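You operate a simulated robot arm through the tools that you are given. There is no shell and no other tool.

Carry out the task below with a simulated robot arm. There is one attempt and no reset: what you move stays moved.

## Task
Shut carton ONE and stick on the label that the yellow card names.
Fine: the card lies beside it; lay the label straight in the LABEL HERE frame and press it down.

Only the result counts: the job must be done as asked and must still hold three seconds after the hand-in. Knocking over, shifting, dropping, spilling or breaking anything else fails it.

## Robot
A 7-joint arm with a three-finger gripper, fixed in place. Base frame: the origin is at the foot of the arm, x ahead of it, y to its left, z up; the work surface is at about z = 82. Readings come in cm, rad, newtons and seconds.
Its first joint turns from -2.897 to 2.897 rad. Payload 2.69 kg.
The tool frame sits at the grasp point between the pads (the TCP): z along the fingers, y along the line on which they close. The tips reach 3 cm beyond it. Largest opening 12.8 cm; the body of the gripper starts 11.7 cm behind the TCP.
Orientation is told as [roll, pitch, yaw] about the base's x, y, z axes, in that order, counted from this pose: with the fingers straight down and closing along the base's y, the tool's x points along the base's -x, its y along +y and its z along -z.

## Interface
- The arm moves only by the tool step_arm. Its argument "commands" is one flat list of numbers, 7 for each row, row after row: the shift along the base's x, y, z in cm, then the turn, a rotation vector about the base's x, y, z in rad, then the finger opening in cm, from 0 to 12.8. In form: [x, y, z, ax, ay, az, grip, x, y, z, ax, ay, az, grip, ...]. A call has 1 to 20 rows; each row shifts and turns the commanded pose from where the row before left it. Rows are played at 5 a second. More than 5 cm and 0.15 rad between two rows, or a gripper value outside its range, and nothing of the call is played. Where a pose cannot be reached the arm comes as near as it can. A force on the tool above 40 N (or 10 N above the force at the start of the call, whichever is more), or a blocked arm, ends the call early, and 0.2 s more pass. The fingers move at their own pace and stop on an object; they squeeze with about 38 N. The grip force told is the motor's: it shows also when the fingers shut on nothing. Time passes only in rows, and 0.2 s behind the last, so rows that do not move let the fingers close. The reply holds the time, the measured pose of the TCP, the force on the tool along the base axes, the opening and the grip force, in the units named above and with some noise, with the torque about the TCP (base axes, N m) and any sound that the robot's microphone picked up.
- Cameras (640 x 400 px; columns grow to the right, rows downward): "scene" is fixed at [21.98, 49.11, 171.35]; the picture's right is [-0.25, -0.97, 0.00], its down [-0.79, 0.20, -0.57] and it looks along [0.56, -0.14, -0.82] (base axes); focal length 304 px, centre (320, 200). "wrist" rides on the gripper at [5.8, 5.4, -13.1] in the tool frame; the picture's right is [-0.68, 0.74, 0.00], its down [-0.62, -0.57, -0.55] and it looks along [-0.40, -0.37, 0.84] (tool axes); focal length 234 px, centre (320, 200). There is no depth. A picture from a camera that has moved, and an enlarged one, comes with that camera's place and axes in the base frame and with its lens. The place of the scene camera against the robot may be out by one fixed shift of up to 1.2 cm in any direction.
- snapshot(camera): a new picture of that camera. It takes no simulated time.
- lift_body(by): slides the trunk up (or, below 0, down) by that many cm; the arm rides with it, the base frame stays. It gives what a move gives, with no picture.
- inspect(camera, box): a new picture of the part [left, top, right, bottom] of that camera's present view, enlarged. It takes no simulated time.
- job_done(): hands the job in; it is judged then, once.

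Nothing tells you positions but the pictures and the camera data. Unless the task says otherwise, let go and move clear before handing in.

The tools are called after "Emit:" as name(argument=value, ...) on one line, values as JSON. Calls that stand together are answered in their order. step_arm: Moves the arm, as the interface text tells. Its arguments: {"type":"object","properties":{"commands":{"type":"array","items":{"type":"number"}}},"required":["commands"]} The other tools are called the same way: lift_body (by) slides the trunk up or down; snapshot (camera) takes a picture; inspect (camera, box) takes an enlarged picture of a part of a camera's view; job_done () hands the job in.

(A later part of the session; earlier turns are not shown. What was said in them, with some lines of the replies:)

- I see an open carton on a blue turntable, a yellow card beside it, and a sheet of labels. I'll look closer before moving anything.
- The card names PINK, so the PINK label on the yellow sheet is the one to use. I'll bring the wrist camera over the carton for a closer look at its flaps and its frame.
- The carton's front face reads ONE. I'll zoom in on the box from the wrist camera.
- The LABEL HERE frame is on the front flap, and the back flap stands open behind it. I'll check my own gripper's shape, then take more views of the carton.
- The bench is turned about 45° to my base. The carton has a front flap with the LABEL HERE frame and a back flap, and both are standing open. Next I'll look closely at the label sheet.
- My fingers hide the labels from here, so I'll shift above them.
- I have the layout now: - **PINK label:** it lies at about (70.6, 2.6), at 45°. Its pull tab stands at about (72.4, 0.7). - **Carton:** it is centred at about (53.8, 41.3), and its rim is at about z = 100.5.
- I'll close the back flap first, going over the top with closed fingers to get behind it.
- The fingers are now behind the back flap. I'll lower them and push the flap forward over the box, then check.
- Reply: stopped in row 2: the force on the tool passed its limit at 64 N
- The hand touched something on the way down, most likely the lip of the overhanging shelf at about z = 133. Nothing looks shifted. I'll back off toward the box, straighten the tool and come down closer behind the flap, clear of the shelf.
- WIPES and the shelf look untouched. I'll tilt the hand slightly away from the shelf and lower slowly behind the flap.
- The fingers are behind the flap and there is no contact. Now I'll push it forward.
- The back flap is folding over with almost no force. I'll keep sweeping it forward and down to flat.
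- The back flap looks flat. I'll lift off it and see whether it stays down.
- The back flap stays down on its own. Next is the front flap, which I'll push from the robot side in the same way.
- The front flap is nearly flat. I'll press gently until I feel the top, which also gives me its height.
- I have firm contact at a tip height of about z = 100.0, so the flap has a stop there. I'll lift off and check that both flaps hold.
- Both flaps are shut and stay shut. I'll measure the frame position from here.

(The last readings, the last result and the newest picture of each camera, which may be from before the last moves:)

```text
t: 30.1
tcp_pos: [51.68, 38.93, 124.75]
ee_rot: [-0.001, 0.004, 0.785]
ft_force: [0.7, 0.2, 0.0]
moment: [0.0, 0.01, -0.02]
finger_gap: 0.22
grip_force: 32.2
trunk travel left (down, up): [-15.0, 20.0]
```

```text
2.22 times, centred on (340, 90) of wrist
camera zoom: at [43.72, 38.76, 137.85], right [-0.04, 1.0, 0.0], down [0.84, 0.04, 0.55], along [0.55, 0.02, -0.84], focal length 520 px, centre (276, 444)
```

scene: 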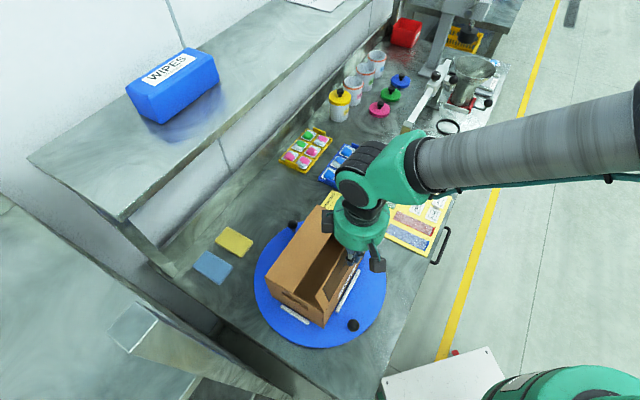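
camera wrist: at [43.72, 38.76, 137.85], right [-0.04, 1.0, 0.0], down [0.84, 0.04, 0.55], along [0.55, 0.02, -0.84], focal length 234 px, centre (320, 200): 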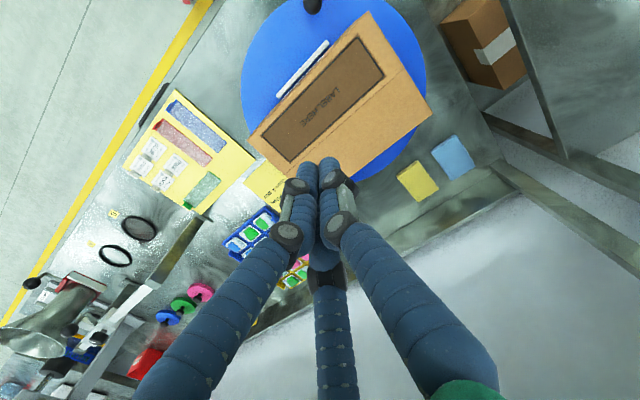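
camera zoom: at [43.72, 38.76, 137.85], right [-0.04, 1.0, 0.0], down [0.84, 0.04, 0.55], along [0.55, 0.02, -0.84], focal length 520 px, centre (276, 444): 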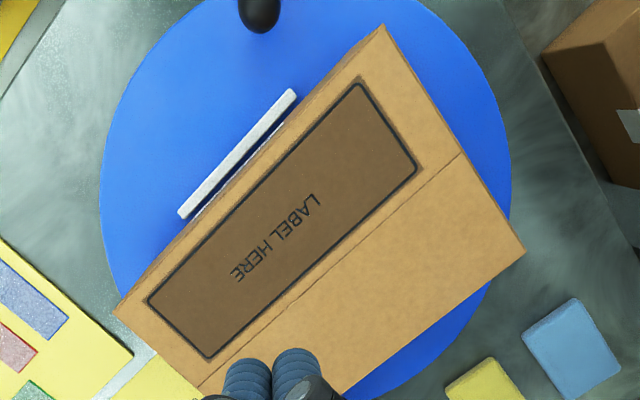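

Frame centre is at about (51.4, 39.0), it measures roughly 19.5 × 6.3 cm, and it lines up with the bench at 45°. Next I'll go above the PINK label's tab with the fingers slightly open.

Emit:
step_arm(commands=[2.077, -3.825, 0, 0, 0, 0, 3, 2.077, -3.825, 0, 0, 0, 0, 3, 2.077, -3.825, 0, 0, 0, 0, 3, 2.077, -3.825, 0, 0, 0, 0, 3, 2.077, -3.825, 0, 0, 0, 0, 3, 2.077, -3.825, 0, 0, 0, 0, 3, 2.077, -3.825, 0, 0, 0, 0, 3, 2.077, -3.825, 0, 0, 0, 0, 3, 2.077, -3.825, 0, 0, 0, 0, 3, 2.077, -3.825, 0, 0, 0, 0, 3, 0, 0, -4.5, 0, 0, 0, 3, 0, 0, -4.5, 0, 0, 0, 3, 0, 0, -4.5, 0, 0, 0, 3, 0, 0, -4.5, 0, 0, 0, 3, 0, 0, -4.5, 0, 0, 0, 3, 0, 0, -4.5, 0, 0, 0, 3, 0, 0, 0, 0, 0, 0, 3])

Emit:
snapshot(camera="wrist")

Emit:
inspect(camera="scene", box=[350, 130, 510, 260])

```text
t: 33.7
tcp_pos: [72.68, 1.02, 97.64]
ee_rot: [-0.001, 0.003, 0.784]
ft_force: [0.6, 0.4, -0.3]
moment: [-0.02, 0.01, 0.0]
finger_gap: 3.0
grip_force: 0.1
trunk travel left (down, up): [-15.0, 20.0]
```

```text
taken
camera wrist: at [64.77, 0.74, 110.82], right [-0.04, 1.0, 0.0], down [0.84, 0.04, 0.55], along [0.55, 0.02, -0.84], focal length 234 px, centre (320, 200)
```

wrist: 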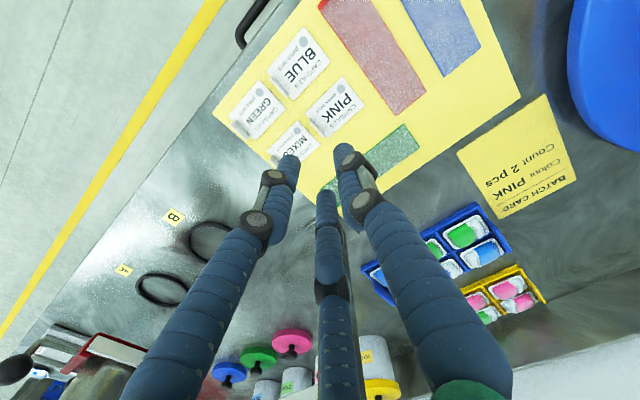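

```text
3.08 times, centred on (430, 195) of scene
camera zoom: at [21.98, 49.11, 171.35], right [-0.25, -0.97, 0.0], down [-0.79, 0.2, -0.57], along [0.56, -0.14, -0.82], focal length 935 px, centre (-18, 215)
```

zoom: 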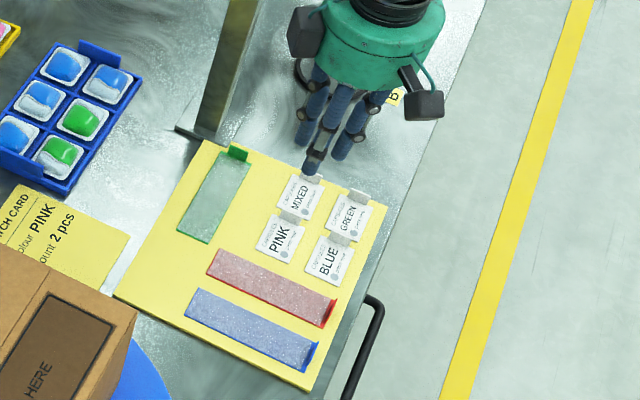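

Emit:
inspect(camera="wrist", box=[260, 50, 400, 190])

Emit:
step_arm(commands=[0, 0, 0, 0, 0, 0, 3])

Emit:
step_arm(commands=[0, 0, 0, 0, 0, 0, 3])

```text
2.86 times, centred on (330, 120) of wrist
camera zoom: at [64.77, 0.74, 110.82], right [-0.04, 1.0, 0.0], down [0.84, 0.04, 0.55], along [0.55, 0.02, -0.84], focal length 669 px, centre (291, 429)
```

zoom: 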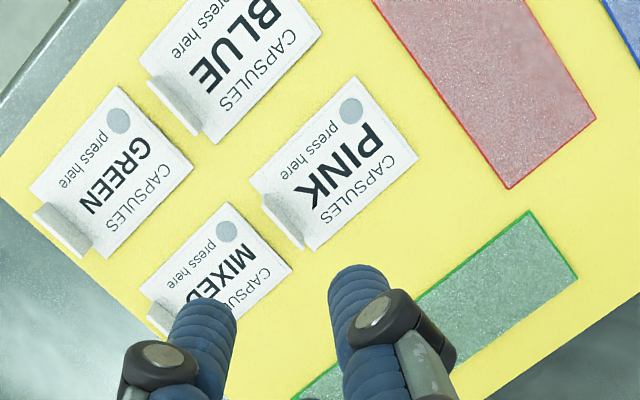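

```text
t: 34.1
tcp_pos: [72.62, 1.0, 97.7]
ee_rot: [-0.001, 0.002, 0.783]
ft_force: [-0.1, -0.3, -0.2]
moment: [-0.02, 0.0, 0.0]
finger_gap: 3.0
grip_force: 0.1
trunk travel left (down, up): [-15.0, 20.0]
```

```text
t: 34.5
tcp_pos: [72.6, 1.08, 97.73]
ee_rot: [-0.002, 0.003, 0.783]
ft_force: [-0.6, -0.2, -0.4]
moment: [0.0, 0.0, 0.0]
finger_gap: 2.99
grip_force: 0.0
trunk travel left (down, up): [-15.0, 20.0]
```

The tab is at about (72.47, 0.76), with its top at about z = 84.2. I'll align over it and go down slowly.

Emit:
step_arm(commands=[-0.16, -0.27, -2, 0, 0, 0, 3, 0, 0, -2.5, 0, 0, 0, 3, 0, 0, -2.5, 0, 0, 0, 3, 0, 0, -1.5, 0, 0, 0, 3, 0, 0, 0, 0, 0, 0, 3])

Emit:
inspect(camera="wrist", box=[240, 80, 420, 220])

Emit:
inspect(camera="scene", box=[390, 160, 470, 230])

```text
t: 35.7
tcp_pos: [72.54, 0.6, 89.21]
ee_rot: [-0.002, 0.004, 0.783]
ft_force: [-0.3, -0.2, 0.3]
moment: [0.0, -0.01, 0.0]
finger_gap: 2.99
grip_force: 0.1
trunk travel left (down, up): [-15.0, 20.0]
```

```text
2.86 times, centred on (330, 150) of wrist
camera zoom: at [64.54, 0.45, 102.38], right [-0.04, 1.0, 0.0], down [0.84, 0.04, 0.55], along [0.55, 0.02, -0.84], focal length 669 px, centre (291, 343)
```

zoom: 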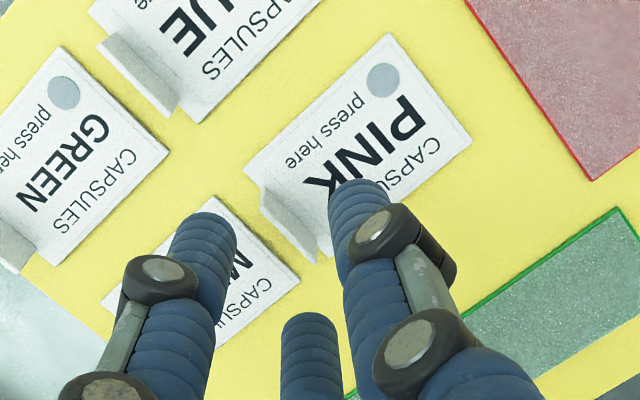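

```text
5.71 times, centred on (430, 195) of scene
camera zoom: at [21.98, 49.11, 171.35], right [-0.25, -0.97, 0.0], down [-0.79, 0.2, -0.57], along [0.56, -0.14, -0.82], focal length 1736 px, centre (-309, 229)
```

zoom: 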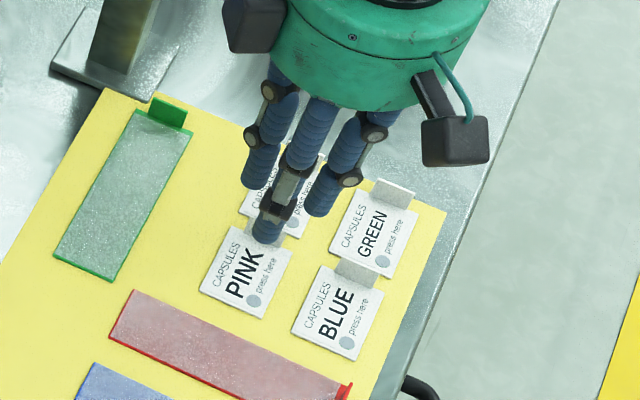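

The tab is between the fingers. I'll go down the rest of the way in small steps.

Emit:
step_arm(commands=[0, 0, -1.0, 0, 0, 0, 3, 0, 0, -0.8, 0, 0, 0, 3, 0, 0, -0.6, 0, 0, 0, 3, 0, 0, -0.5, 0, 0, 0, 3, 0, 0, -0.3, 0, 0, 0, 3, 0, 0, 0, 0, 0, 0, 3])

Emit:
inspect(camera="wrist", box=[240, 80, 420, 220])

Emit:
inspect(camera="scene", box=[390, 160, 470, 230])

```text
t: 37.1
tcp_pos: [72.56, 0.72, 86.03]
ee_rot: [-0.002, 0.004, 0.784]
ft_force: [-1.1, -0.7, 0.7]
moment: [-0.03, -0.03, 0.03]
finger_gap: 3.0
grip_force: 0.0
trunk travel left (down, up): [-15.0, 20.0]
```

```text
2.86 times, centred on (330, 150) of wrist
camera zoom: at [64.6, 0.4, 99.16], right [-0.04, 1.0, 0.0], down [0.84, 0.04, 0.55], along [0.55, 0.02, -0.84], focal length 669 px, centre (291, 343)
```

zoom: 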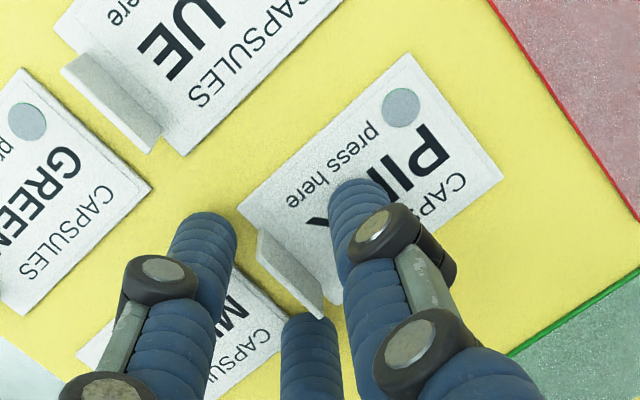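

```text
5.71 times, centred on (430, 195) of scene
camera zoom: at [21.98, 49.11, 171.35], right [-0.25, -0.97, 0.0], down [-0.79, 0.2, -0.57], along [0.56, -0.14, -0.82], focal length 1736 px, centre (-309, 229)
```

zoom: 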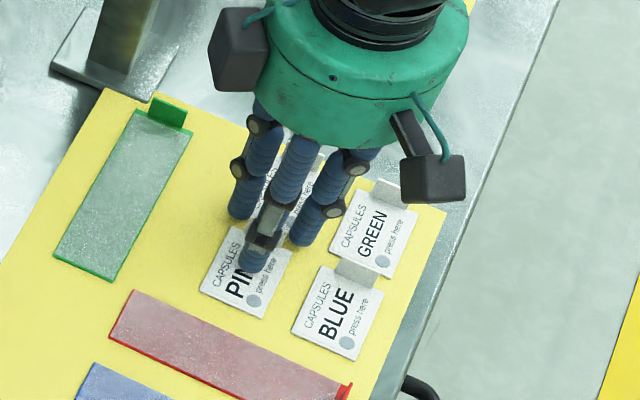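

The tips straddle the tab just above the label. Closing now.

Emit:
step_arm(commands=[0, 0, 0, 0, 0, 0, 1.5, 0, 0, 0, 0, 0, 0, 0, 0, 0, 0, 0, 0, 0, 0, 0, 0, 0, 0, 0, 0, 0])

Emit:
inspect(camera="wrist", box=[240, 80, 420, 220])

```text
t: 38.1
tcp_pos: [72.59, 0.76, 86.11]
ee_rot: [-0.002, 0.003, 0.784]
ft_force: [0.1, 0.3, -0.3]
moment: [0.0, -0.01, -0.02]
finger_gap: 0.61
grip_force: 31.5
trunk travel left (down, up): [-15.0, 20.0]
```

```text
2.86 times, centred on (330, 150) of wrist
camera zoom: at [64.6, 0.4, 99.18], right [-0.04, 1.0, 0.0], down [0.84, 0.04, 0.55], along [0.55, 0.02, -0.84], focal length 669 px, centre (291, 343)
```

zoom: 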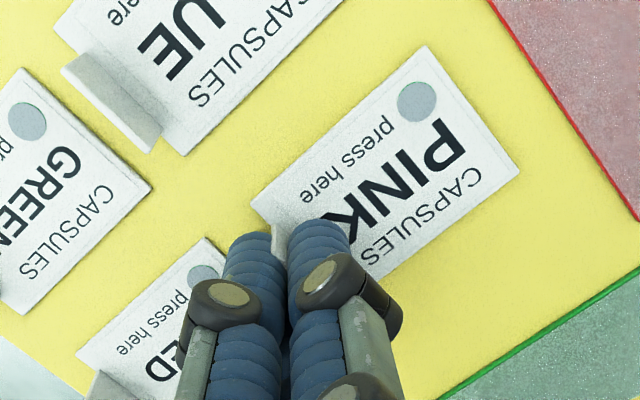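

The tab is gripped (gap 0.61 cm). I'll lift gently and check.

Emit:
step_arm(commands=[0, 0, 0.4, 0, 0, 0, 0, 0, 0, 0.6, 0, 0, 0, 0, 0, 0, 1, 0, 0, 0, 0, 0, 0, 2, 0, 0, 0, 0, 0, 0, 3, 0, 0, 0, 0, 0, 0, 4, 0, 0, 0, 0, 0, 0, 0, 0, 0, 0, 0])

Emit:
snapshot(camera="wrist")

Emit:
inspect(camera="scene", box=[370, 130, 490, 240])

```text
t: 39.7
tcp_pos: [72.31, 0.7, 97.21]
ee_rot: [-0.003, 0.002, 0.783]
ft_force: [-0.1, -0.1, 0.4]
moment: [0.0, -0.05, -0.02]
finger_gap: 0.61
grip_force: 31.8
trunk travel left (down, up): [-15.0, 20.0]
```

```text
taken
camera wrist: at [64.42, 0.44, 110.25], right [-0.04, 1.0, 0.0], down [0.84, 0.04, 0.55], along [0.55, 0.02, -0.84], focal length 234 px, centre (320, 200)
```

wrist: 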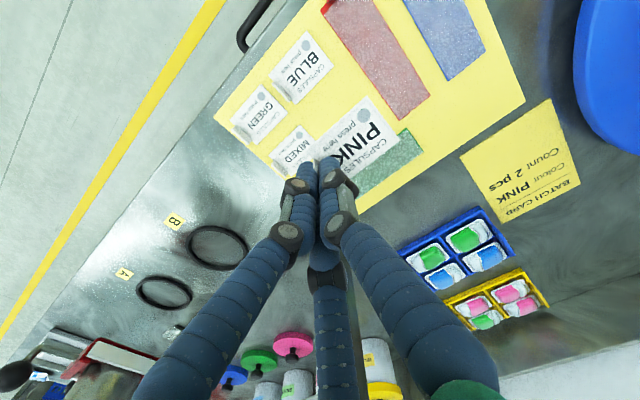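

```text
3.64 times, centred on (430, 185) of scene
camera zoom: at [21.98, 49.11, 171.35], right [-0.25, -0.97, 0.0], down [-0.79, 0.2, -0.57], along [0.56, -0.14, -0.82], focal length 1105 px, centre (-80, 254)
```

zoom: 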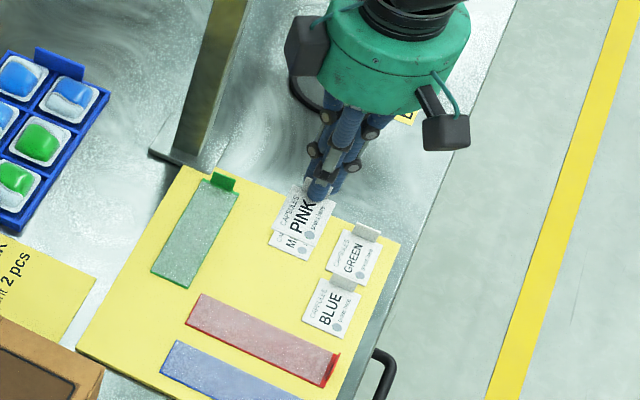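

The PINK label came up cleanly. I'll measure how it sits in the grip.

Emit:
inspect(camera="wrist", box=[290, 80, 410, 190])

```text
3.64 times, centred on (350, 135) of wrist
camera zoom: at [64.42, 0.44, 110.25], right [-0.04, 1.0, 0.0], down [0.84, 0.04, 0.55], along [0.55, 0.02, -0.84], focal length 852 px, centre (211, 436)
```

zoom: 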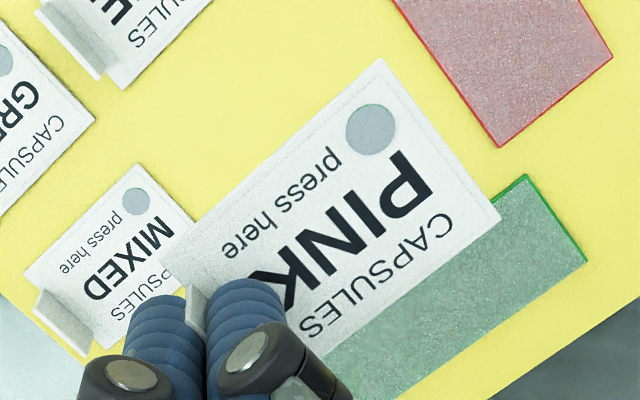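

The label is held level and square, and its centre is about 3.0 cm from the fingertips along the bench. I'll carry it up and over to the frame, then check the alignment before lowering.

Emit:
step_arm(commands=[0, 0, 4.4, 0, 0, 0, 0, 0, 0, 4.4, 0, 0, 0, 0, 0, 0, 4.4, 0, 0, 0, 0, 0, 0, 4.4, 0, 0, 0, 0, -1.9, 3.595, 0, 0, 0, 0, 0, -1.9, 3.595, 0, 0, 0, 0, 0, -1.9, 3.595, 0, 0, 0, 0, 0, -1.9, 3.595, 0, 0, 0, 0, 0, -1.9, 3.595, 0, 0, 0, 0, 0, -1.9, 3.595, 0, 0, 0, 0, 0, -1.9, 3.595, 0, 0, 0, 0, 0, -1.9, 3.595, 0, 0, 0, 0, 0, -1.9, 3.595, 0, 0, 0, 0, 0, -1.9, 3.595, 0, 0, 0, 0, 0, 0, 0, -3, 0, 0, 0, 0, 0, 0, -3, 0, 0, 0, 0, 0, 0, 0, 0, 0, 0, 0])

Emit:
inspect(camera="wrist", box=[200, 0, 480, 190])

Emit:
inspect(camera="scene", box=[230, 150, 430, 350])

```text
t: 43.3
tcp_pos: [53.58, 36.57, 108.59]
ee_rot: [-0.001, 0.003, 0.783]
ft_force: [-0.2, 0.8, 0.7]
moment: [-0.04, 0.05, -0.01]
finger_gap: 0.63
grip_force: 31.9
trunk travel left (down, up): [-15.0, 20.0]
```

```text
2.11 times, centred on (340, 95) of wrist
camera zoom: at [45.68, 36.42, 121.65], right [-0.04, 1.0, 0.0], down [0.84, 0.04, 0.55], along [0.55, 0.02, -0.84], focal length 493 px, centre (278, 421)
```

zoom: 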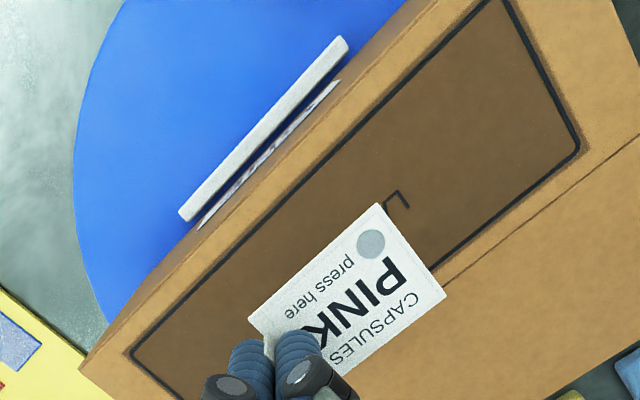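

```text
2.00 times, centred on (330, 250) of scene
camera zoom: at [21.98, 49.11, 171.35], right [-0.25, -0.97, 0.0], down [-0.79, 0.2, -0.57], along [0.56, -0.14, -0.82], focal length 608 px, centre (300, 100)
```

zoom: 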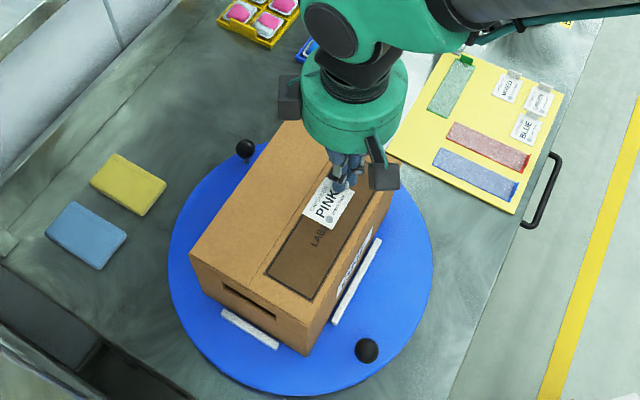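

The label sits centred and square over the frame. Lowering it gently until it touches.

Emit:
step_arm(commands=[0, 0, -1.5, 0, 0, 0, 0, 0, 0, -1.3, 0, 0, 0, 0, 0, 0, -0.8, 0, 0, 0, 0, 0, 0, -0.4, 0, 0, 0, 0, 0, 0, -0.3, 0, 0, 0, 0, 0, 0, 0, 0, 0, 0, 0])

Emit:
step_arm(commands=[0, 0, -0.2, 0, 0, 0, 0, 0, 0, 0, 0, 0, 0, 0])

Emit:
inspect(camera="wrist", box=[200, 0, 480, 190])

Emit:
inspect(camera="scene", box=[280, 200, 380, 280])

```text
t: 44.7
tcp_pos: [53.48, 36.7, 104.21]
ee_rot: [-0.001, 0.006, 0.782]
ft_force: [-0.7, 0.6, -0.1]
moment: [-0.02, 0.01, 0.02]
finger_gap: 0.58
grip_force: 31.4
trunk travel left (down, up): [-15.0, 20.0]
```

```text
t: 45.3
tcp_pos: [53.54, 36.65, 104.07]
ee_rot: [-0.002, 0.003, 0.785]
ft_force: [0.0, -0.5, 0.3]
moment: [-0.01, 0.0, 0.02]
finger_gap: 0.62
grip_force: 31.4
trunk travel left (down, up): [-15.0, 20.0]
```

```text
2.11 times, centred on (340, 95) of wrist
camera zoom: at [45.57, 36.46, 117.23], right [-0.04, 1.0, 0.0], down [0.84, 0.04, 0.55], along [0.55, 0.02, -0.84], focal length 493 px, centre (278, 421)
```

zoom: 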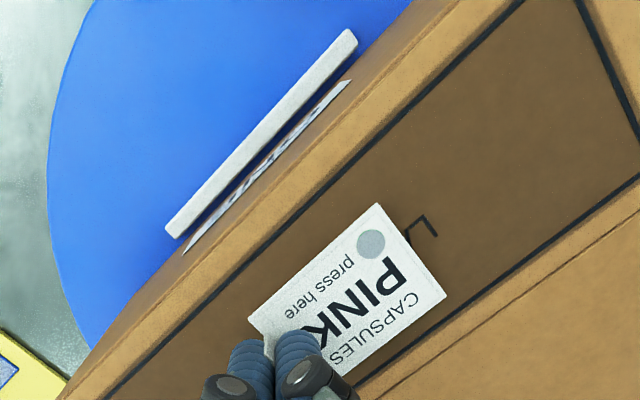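

```text
5.00 times, centred on (330, 240) of scene
camera zoom: at [21.98, 49.11, 171.35], right [-0.25, -0.97, 0.0], down [-0.79, 0.2, -0.57], along [0.56, -0.14, -0.82], focal length 1519 px, centre (270, 0)
```

zoom: 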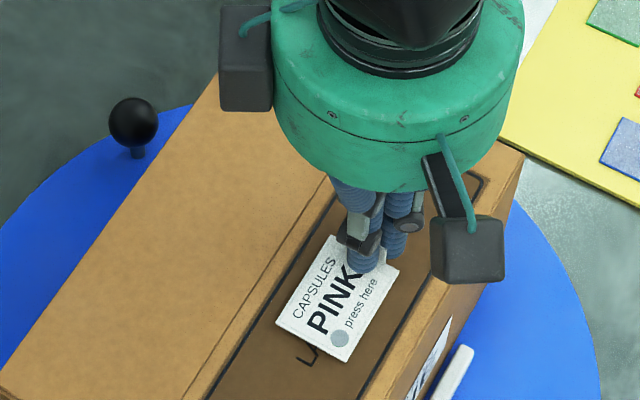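

Emit:
step_arm(commands=[-0.1, -0.1, -0.15, 0, 0, 0, 0, 0, 0, -0.15, 0, 0, 0, 0, 0, 0, 0, 0, 0, 0, 0])

Emit:
step_arm(commands=[0, 0, -0.1, 0, 0, 0, 0, 0, 0, 0, 0, 0, 0, 0])

```text
t: 46.1
tcp_pos: [53.36, 36.69, 103.88]
ee_rot: [0.0, 0.003, 0.782]
ft_force: [-0.4, 0.4, 0.2]
moment: [0.0, 0.05, 0.01]
finger_gap: 0.64
grip_force: 31.7
trunk travel left (down, up): [-15.0, 20.0]
```

```text
t: 46.7
tcp_pos: [53.29, 36.6, 103.77]
ee_rot: [-0.001, 0.003, 0.784]
ft_force: [0.4, 0.4, 0.0]
moment: [0.01, -0.02, 0.02]
finger_gap: 0.63
grip_force: 31.5
trunk travel left (down, up): [-15.0, 20.0]
```

Emit:
step_arm(commands=[0, 0, -0.1, 0, 0, 0, 0, 0, 0, 0, 0, 0, 0, 0])

Emit:
step_arm(commands=[0, 0, -0.1, 0, 0, 0, 0, 0, 0, 0, 0, 0, 0, 0])

Emit:
inspect(camera="scene", box=[280, 200, 380, 280])

```text
t: 47.3
tcp_pos: [53.45, 36.58, 103.78]
ee_rot: [-0.002, 0.003, 0.784]
ft_force: [0.3, 0.7, 2.2]
moment: [0.02, -0.01, -0.01]
finger_gap: 0.59
grip_force: 31.4
trunk travel left (down, up): [-15.0, 20.0]
```

```text
t: 47.9
tcp_pos: [53.42, 36.63, 103.65]
ee_rot: [-0.001, 0.001, 0.784]
ft_force: [0.2, 1.0, 9.3]
moment: [0.03, 0.04, 0.01]
finger_gap: 0.63
grip_force: 31.3
trunk travel left (down, up): [-15.0, 20.0]
```

```text
5.00 times, centred on (330, 240) of scene
camera zoom: at [21.98, 49.11, 171.35], right [-0.25, -0.97, 0.0], down [-0.79, 0.2, -0.57], along [0.56, -0.14, -0.82], focal length 1519 px, centre (270, 0)
```

zoom: 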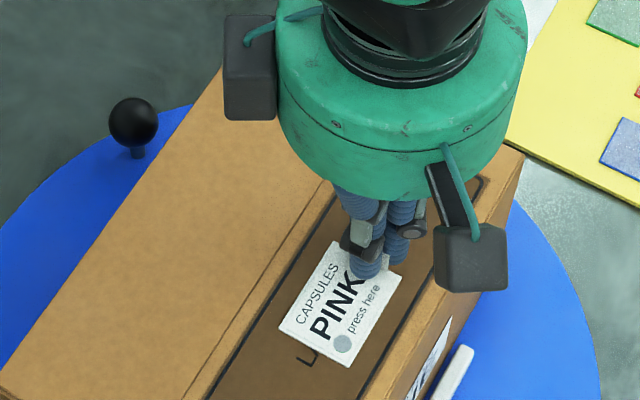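

The label is down, with about 9 N of contact. I'll release the tab and rise straight up.

Emit:
step_arm(commands=[0, 0, 0, 0, 0, 0, 1.2, 0, 0, 0, 0, 0, 0, 2.5, 0, 0, 0, 0, 0, 0, 2.5, 0, 0, 0.5, 0, 0, 0, 2.5, 0, 0, 1.5, 0, 0, 0, 2.5, 0, 0, 3, 0, 0, 0, 2.5, 0, 0, 3, 0, 0, 0, 2.5, 0, 0, 3, 0, 0, 0, 2.5, 0, 0, 0, 0, 0, 0, 2.5])

Emit:
inspect(camera="wrist", box=[200, 0, 480, 190])

Emit:
inspect(camera="scene", box=[240, 190, 400, 340])

```text
t: 49.9
tcp_pos: [53.45, 36.52, 114.67]
ee_rot: [-0.002, 0.003, 0.783]
ft_force: [-0.4, 0.6, 0.2]
moment: [0.05, -0.02, -0.05]
finger_gap: 2.51
grip_force: 0.1
trunk travel left (down, up): [-15.0, 20.0]
```

```text
2.11 times, centred on (340, 95) of wrist
camera zoom: at [45.41, 36.21, 127.8], right [-0.04, 1.0, 0.0], down [0.84, 0.04, 0.55], along [0.55, 0.02, -0.84], focal length 493 px, centre (278, 421)
```

zoom: 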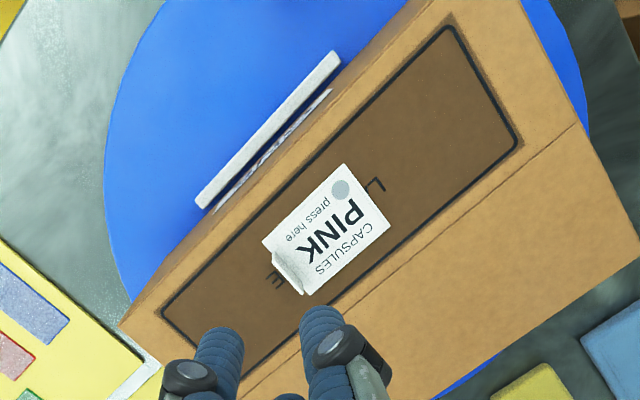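

```text
2.67 times, centred on (320, 265) of scene
camera zoom: at [21.98, 49.11, 171.35], right [-0.25, -0.97, 0.0], down [-0.79, 0.2, -0.57], along [0.56, -0.14, -0.82], focal length 810 px, centre (320, 27)
```

zoom: 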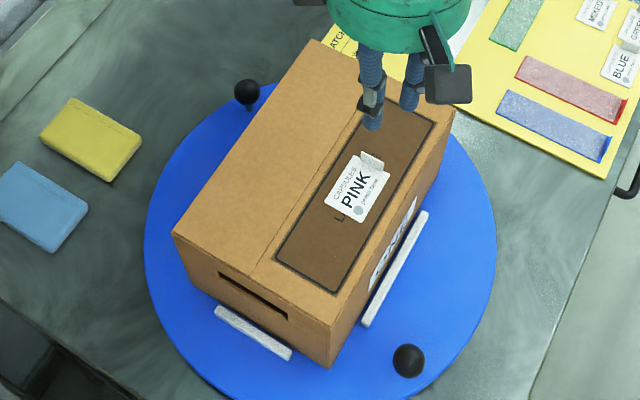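

The label lies straight and centred in the frame. Now I'll press it down with closed fingers on its "press here" spot at about (49.2, 39.6).

Emit:
step_arm(commands=[-2.12, 1.55, 0, 0, 0, 0, 0, -2.12, 1.55, 0, 0, 0, 0, 0, 0, 0, -3, 0, 0, 0, 0, 0, 0, -3, 0, 0, 0, 0, 0, 0, -2.5, 0, 0, 0, 0, 0, 0, -1.5, 0, 0, 0, 0, 0, 0, -0.8, 0, 0, 0, 0, 0, 0, 0, 0, 0, 0, 0])

Emit:
inspect(camera="wrist", box=[200, 50, 480, 240])

Emit:
inspect(camera="scene", box=[280, 200, 380, 280])

```text
t: 51.7
tcp_pos: [49.26, 39.59, 103.82]
ee_rot: [-0.003, 0.004, 0.784]
ft_force: [-0.4, 0.4, 0.1]
moment: [0.02, 0.0, -0.03]
finger_gap: 0.21
grip_force: 31.5
trunk travel left (down, up): [-15.0, 20.0]
```

```text
2.11 times, centred on (340, 145) of wrist
camera zoom: at [41.19, 39.41, 116.89], right [-0.04, 1.0, 0.0], down [0.84, 0.04, 0.55], along [0.55, 0.02, -0.84], focal length 493 px, centre (278, 316)
```

zoom: 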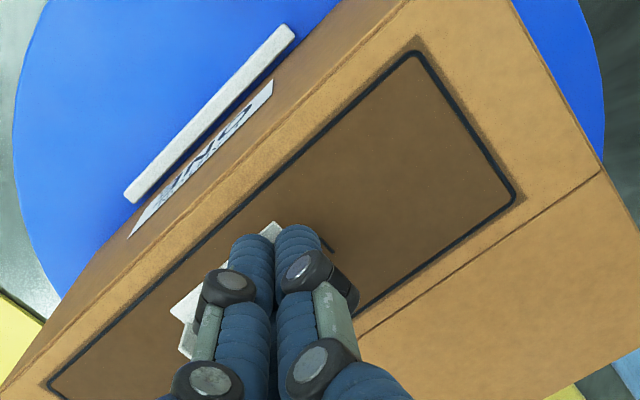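

```text
5.00 times, centred on (330, 240) of scene
camera zoom: at [21.98, 49.11, 171.35], right [-0.25, -0.97, 0.0], down [-0.79, 0.2, -0.57], along [0.56, -0.14, -0.82], focal length 1519 px, centre (270, 0)
```

zoom: 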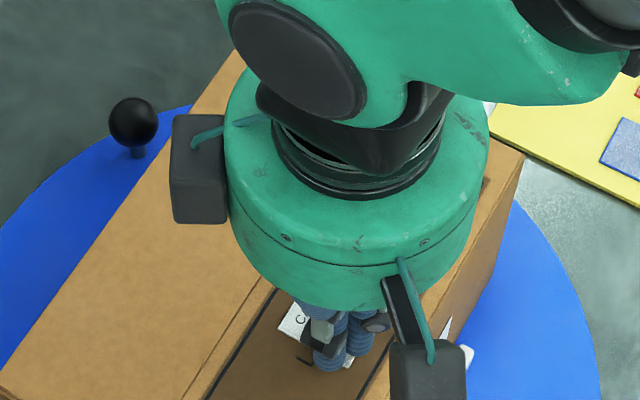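

The fingers are over the spot. Pressing in small steps.

Emit:
step_arm(commands=[0, 0, -0.3, 0, 0, 0, 0, 0, 0, -0.15, 0, 0, 0, 0, 0, 0, 0, 0, 0, 0, 0])

Emit:
step_arm(commands=[0, 0, -0.15, 0, 0, 0, 0, 0, 0, 0, 0, 0, 0, 0])

Emit:
step_arm(commands=[0, 0, -0.1, 0, 0, 0, 0, 0, 0, 0, 0, 0, 0, 0])

```text
t: 52.5
tcp_pos: [49.02, 39.61, 103.41]
ee_rot: [-0.002, 0.003, 0.783]
ft_force: [0.2, -0.3, -0.8]
moment: [0.0, -0.01, 0.01]
finger_gap: 0.21
grip_force: 31.7
trunk travel left (down, up): [-15.0, 20.0]
```

```text
t: 53.1
tcp_pos: [49.06, 39.62, 103.24]
ee_rot: [-0.001, 0.004, 0.785]
ft_force: [0.1, -0.4, -0.3]
moment: [0.02, 0.02, 0.0]
finger_gap: 0.22
grip_force: 31.3
trunk travel left (down, up): [-15.0, 20.0]
```

```text
t: 53.7
tcp_pos: [49.17, 39.72, 103.11]
ee_rot: [-0.002, 0.002, 0.785]
ft_force: [-0.1, -0.5, 3.9]
moment: [0.0, -0.02, -0.04]
finger_gap: 0.61
grip_force: 31.5
trunk travel left (down, up): [-15.0, 20.0]
```

Emit:
step_arm(commands=[0, 0, -0.1, 0, 0, 0, 0, 0, 0, -0.1, 0, 0, 0, 0, 0, 0, 0, 0, 0, 0, 0, 0, 0, 0, 0, 0, 0, 0])

Emit:
step_arm(commands=[0, 0, 0, 0, 0, 0, 0, 0, 0, 0, 0, 0, 0, 0, 0, 0, 0, 0, 0, 0, 0])

```text
t: 54.7
tcp_pos: [49.1, 39.68, 103.0]
ee_rot: [0.0, 0.0, 0.785]
ft_force: [-1.1, 0.4, 23.7]
moment: [-0.11, -0.01, -0.01]
finger_gap: 0.57
grip_force: 30.8
trunk travel left (down, up): [-15.0, 20.0]
```

```text
t: 55.5
tcp_pos: [49.16, 39.84, 103.04]
ee_rot: [-0.001, 0.0, 0.783]
ft_force: [2.4, 2.1, 31.5]
moment: [0.0, -0.1, 0.01]
finger_gap: 0.62
grip_force: 31.6
trunk travel left (down, up): [-15.0, 20.0]
```

I pressed it at about 25–31 N. Lifting straight off and checking.

Emit:
step_arm(commands=[0, 0, 0.3, 0, 0, 0, 0, 0, 0, 0.7, 0, 0, 0, 0, 0, 0, 2, 0, 0, 0, 0, 0, 0, 3, 0, 0, 0, 0, 0, 0, 4, 0, 0, 0, 0, 1.8, -1.2, 1, 0, 0, 0, 0, 1.8, -1.2, 0, 0, 0, 0, 0, 0, 0, 0, 0, 0, 0, 0])

Emit:
inspect(camera="wrist", box=[200, 0, 480, 190])

Emit:
inspect(camera="scene", box=[240, 190, 400, 340])

```text
t: 57.3
tcp_pos: [52.9, 37.31, 113.82]
ee_rot: [0.0, 0.003, 0.786]
ft_force: [0.3, 0.3, -0.3]
moment: [0.01, 0.06, 0.03]
finger_gap: 0.2
grip_force: 31.7
trunk travel left (down, up): [-15.0, 20.0]
```

```text
2.11 times, centred on (340, 95) of wrist
camera zoom: at [44.97, 37.02, 127.03], right [-0.04, 1.0, 0.0], down [0.84, 0.04, 0.55], along [0.55, 0.02, -0.84], focal length 493 px, centre (278, 421)
```

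zoom: 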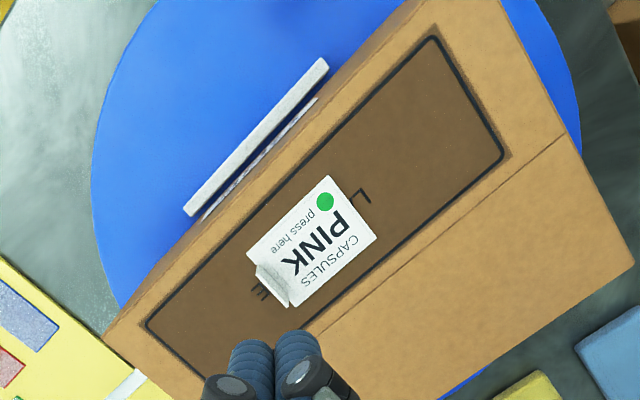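

```text
2.67 times, centred on (320, 265) of scene
camera zoom: at [21.98, 49.11, 171.35], right [-0.25, -0.97, 0.0], down [-0.79, 0.2, -0.57], along [0.56, -0.14, -0.82], focal length 810 px, centre (320, 27)
```

zoom: 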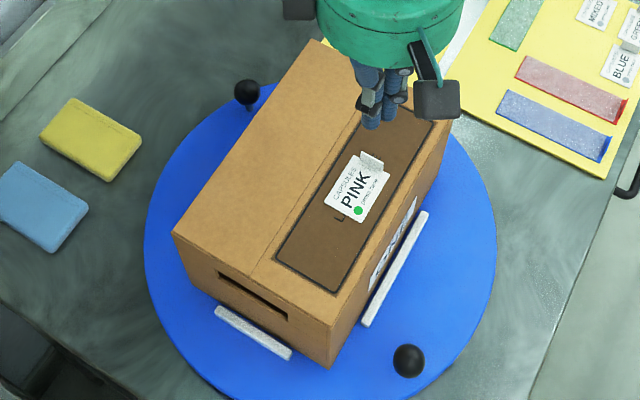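

The "press here" dot has turned green. I'll zoom in to check how straight the label is and that the lid is still closed.

Emit:
inspect(camera="wrist", box=[260, 10, 430, 160])

Emit:
inspect(camera="wrist", box=[295, 75, 375, 150])

```text
2.67 times, centred on (345, 85) of wrist
camera zoom: at [44.97, 37.02, 127.03], right [-0.04, 1.0, 0.0], down [0.84, 0.04, 0.55], along [0.55, 0.02, -0.84], focal length 624 px, centre (253, 507)
```

zoom: 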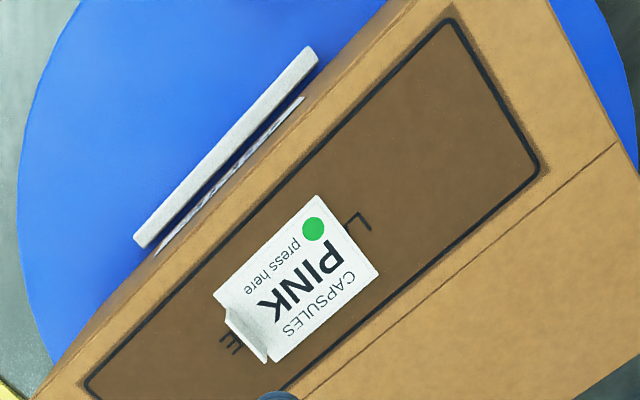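

```text
5.33 times, centred on (335, 112) of wrist
camera zoom: at [44.97, 37.02, 127.03], right [-0.04, 1.0, 0.0], down [0.84, 0.04, 0.55], along [0.55, 0.02, -0.84], focal length 1249 px, centre (240, 667)
```

zoom: 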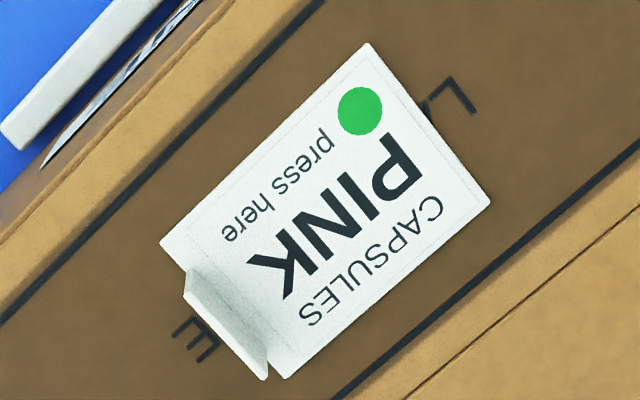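

The label is within about half a degree of the frame, pressed, and the lid is flush. I'll move the arm clear and do a last check.

Emit:
step_arm(commands=[0, 0, 4, 0, 0, 0, 0, 0, 0, 4, 0, 0, 0, 0, 0, 0, 3, 0, 0, 0, 0, 0, -4, 0, 0, 0, 0, 0, 0, -4, 0, 0, 0, 0, 0, 0, -4, 0, 0, 0, 0, 0, 0, -4, 0, 0, 0, 0, 0, 0, -4, 0, 0, 0, 0, 0, 0, -4, 0, 0, 0, 0, 0, 0, 0, 0, 0, 0, 0, 0, 0, 0, 0, 0, 0, 0, 0])

Emit:
snapshot(camera="scene")

Emit:
inspect(camera="scene", box=[240, 190, 400, 340])

```text
t: 59.7
tcp_pos: [52.65, 13.17, 124.83]
ee_rot: [-0.002, 0.002, 0.783]
ft_force: [-0.2, -0.2, 0.4]
moment: [-0.02, -0.03, -0.02]
finger_gap: 0.21
grip_force: 31.1
trunk travel left (down, up): [-15.0, 20.0]
```

```text
taken
```

scene: 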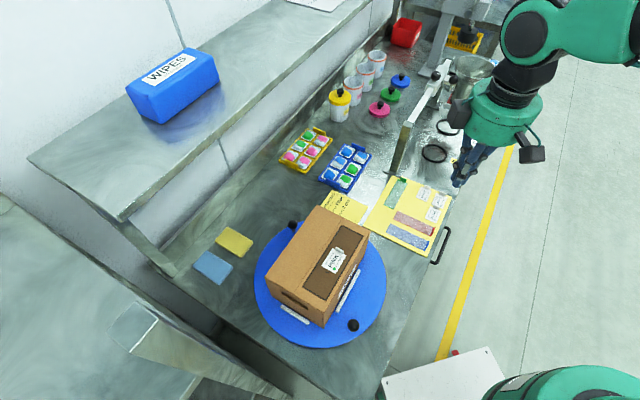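

```text
2.67 times, centred on (320, 265) of scene
camera zoom: at [21.98, 49.11, 171.35], right [-0.25, -0.97, 0.0], down [-0.79, 0.2, -0.57], along [0.56, -0.14, -0.82], focal length 810 px, centre (320, 27)
```

zoom: 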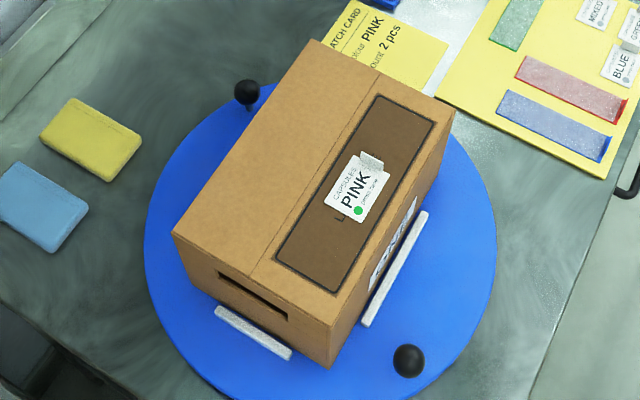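

Carton ONE is shut and the PINK label is straight in the frame with its press dot green. Everything else is where it was and the arm is clear, so I'm handing in.

Emit:
job_done()

```text
The job is handed in.
```

I shut carton ONE and stuck the PINK label, the one the yellow card names, in the LABEL HERE frame. I've handed the job in but haven't seen the verdict.

- **Carton:** I folded both top flaps down. They were lying flat and stayed that way after I let go.
- **Label:** it sits near the middle of the frame, within about half a degree of straight. I pressed it at up to about 31 N, and its "press here" dot turned green.
- **Contact along the way:** while I was getting behind the back flap, the hand hit something with a peak of 64 N, most likely the lip of the overhanging shelf. I backed off at once and took another path. In the pictures the WIPES box and everything else look unmoved.

The card also says "2 pcs", but the task didn't ask for packing, so I put nothing in the carton.
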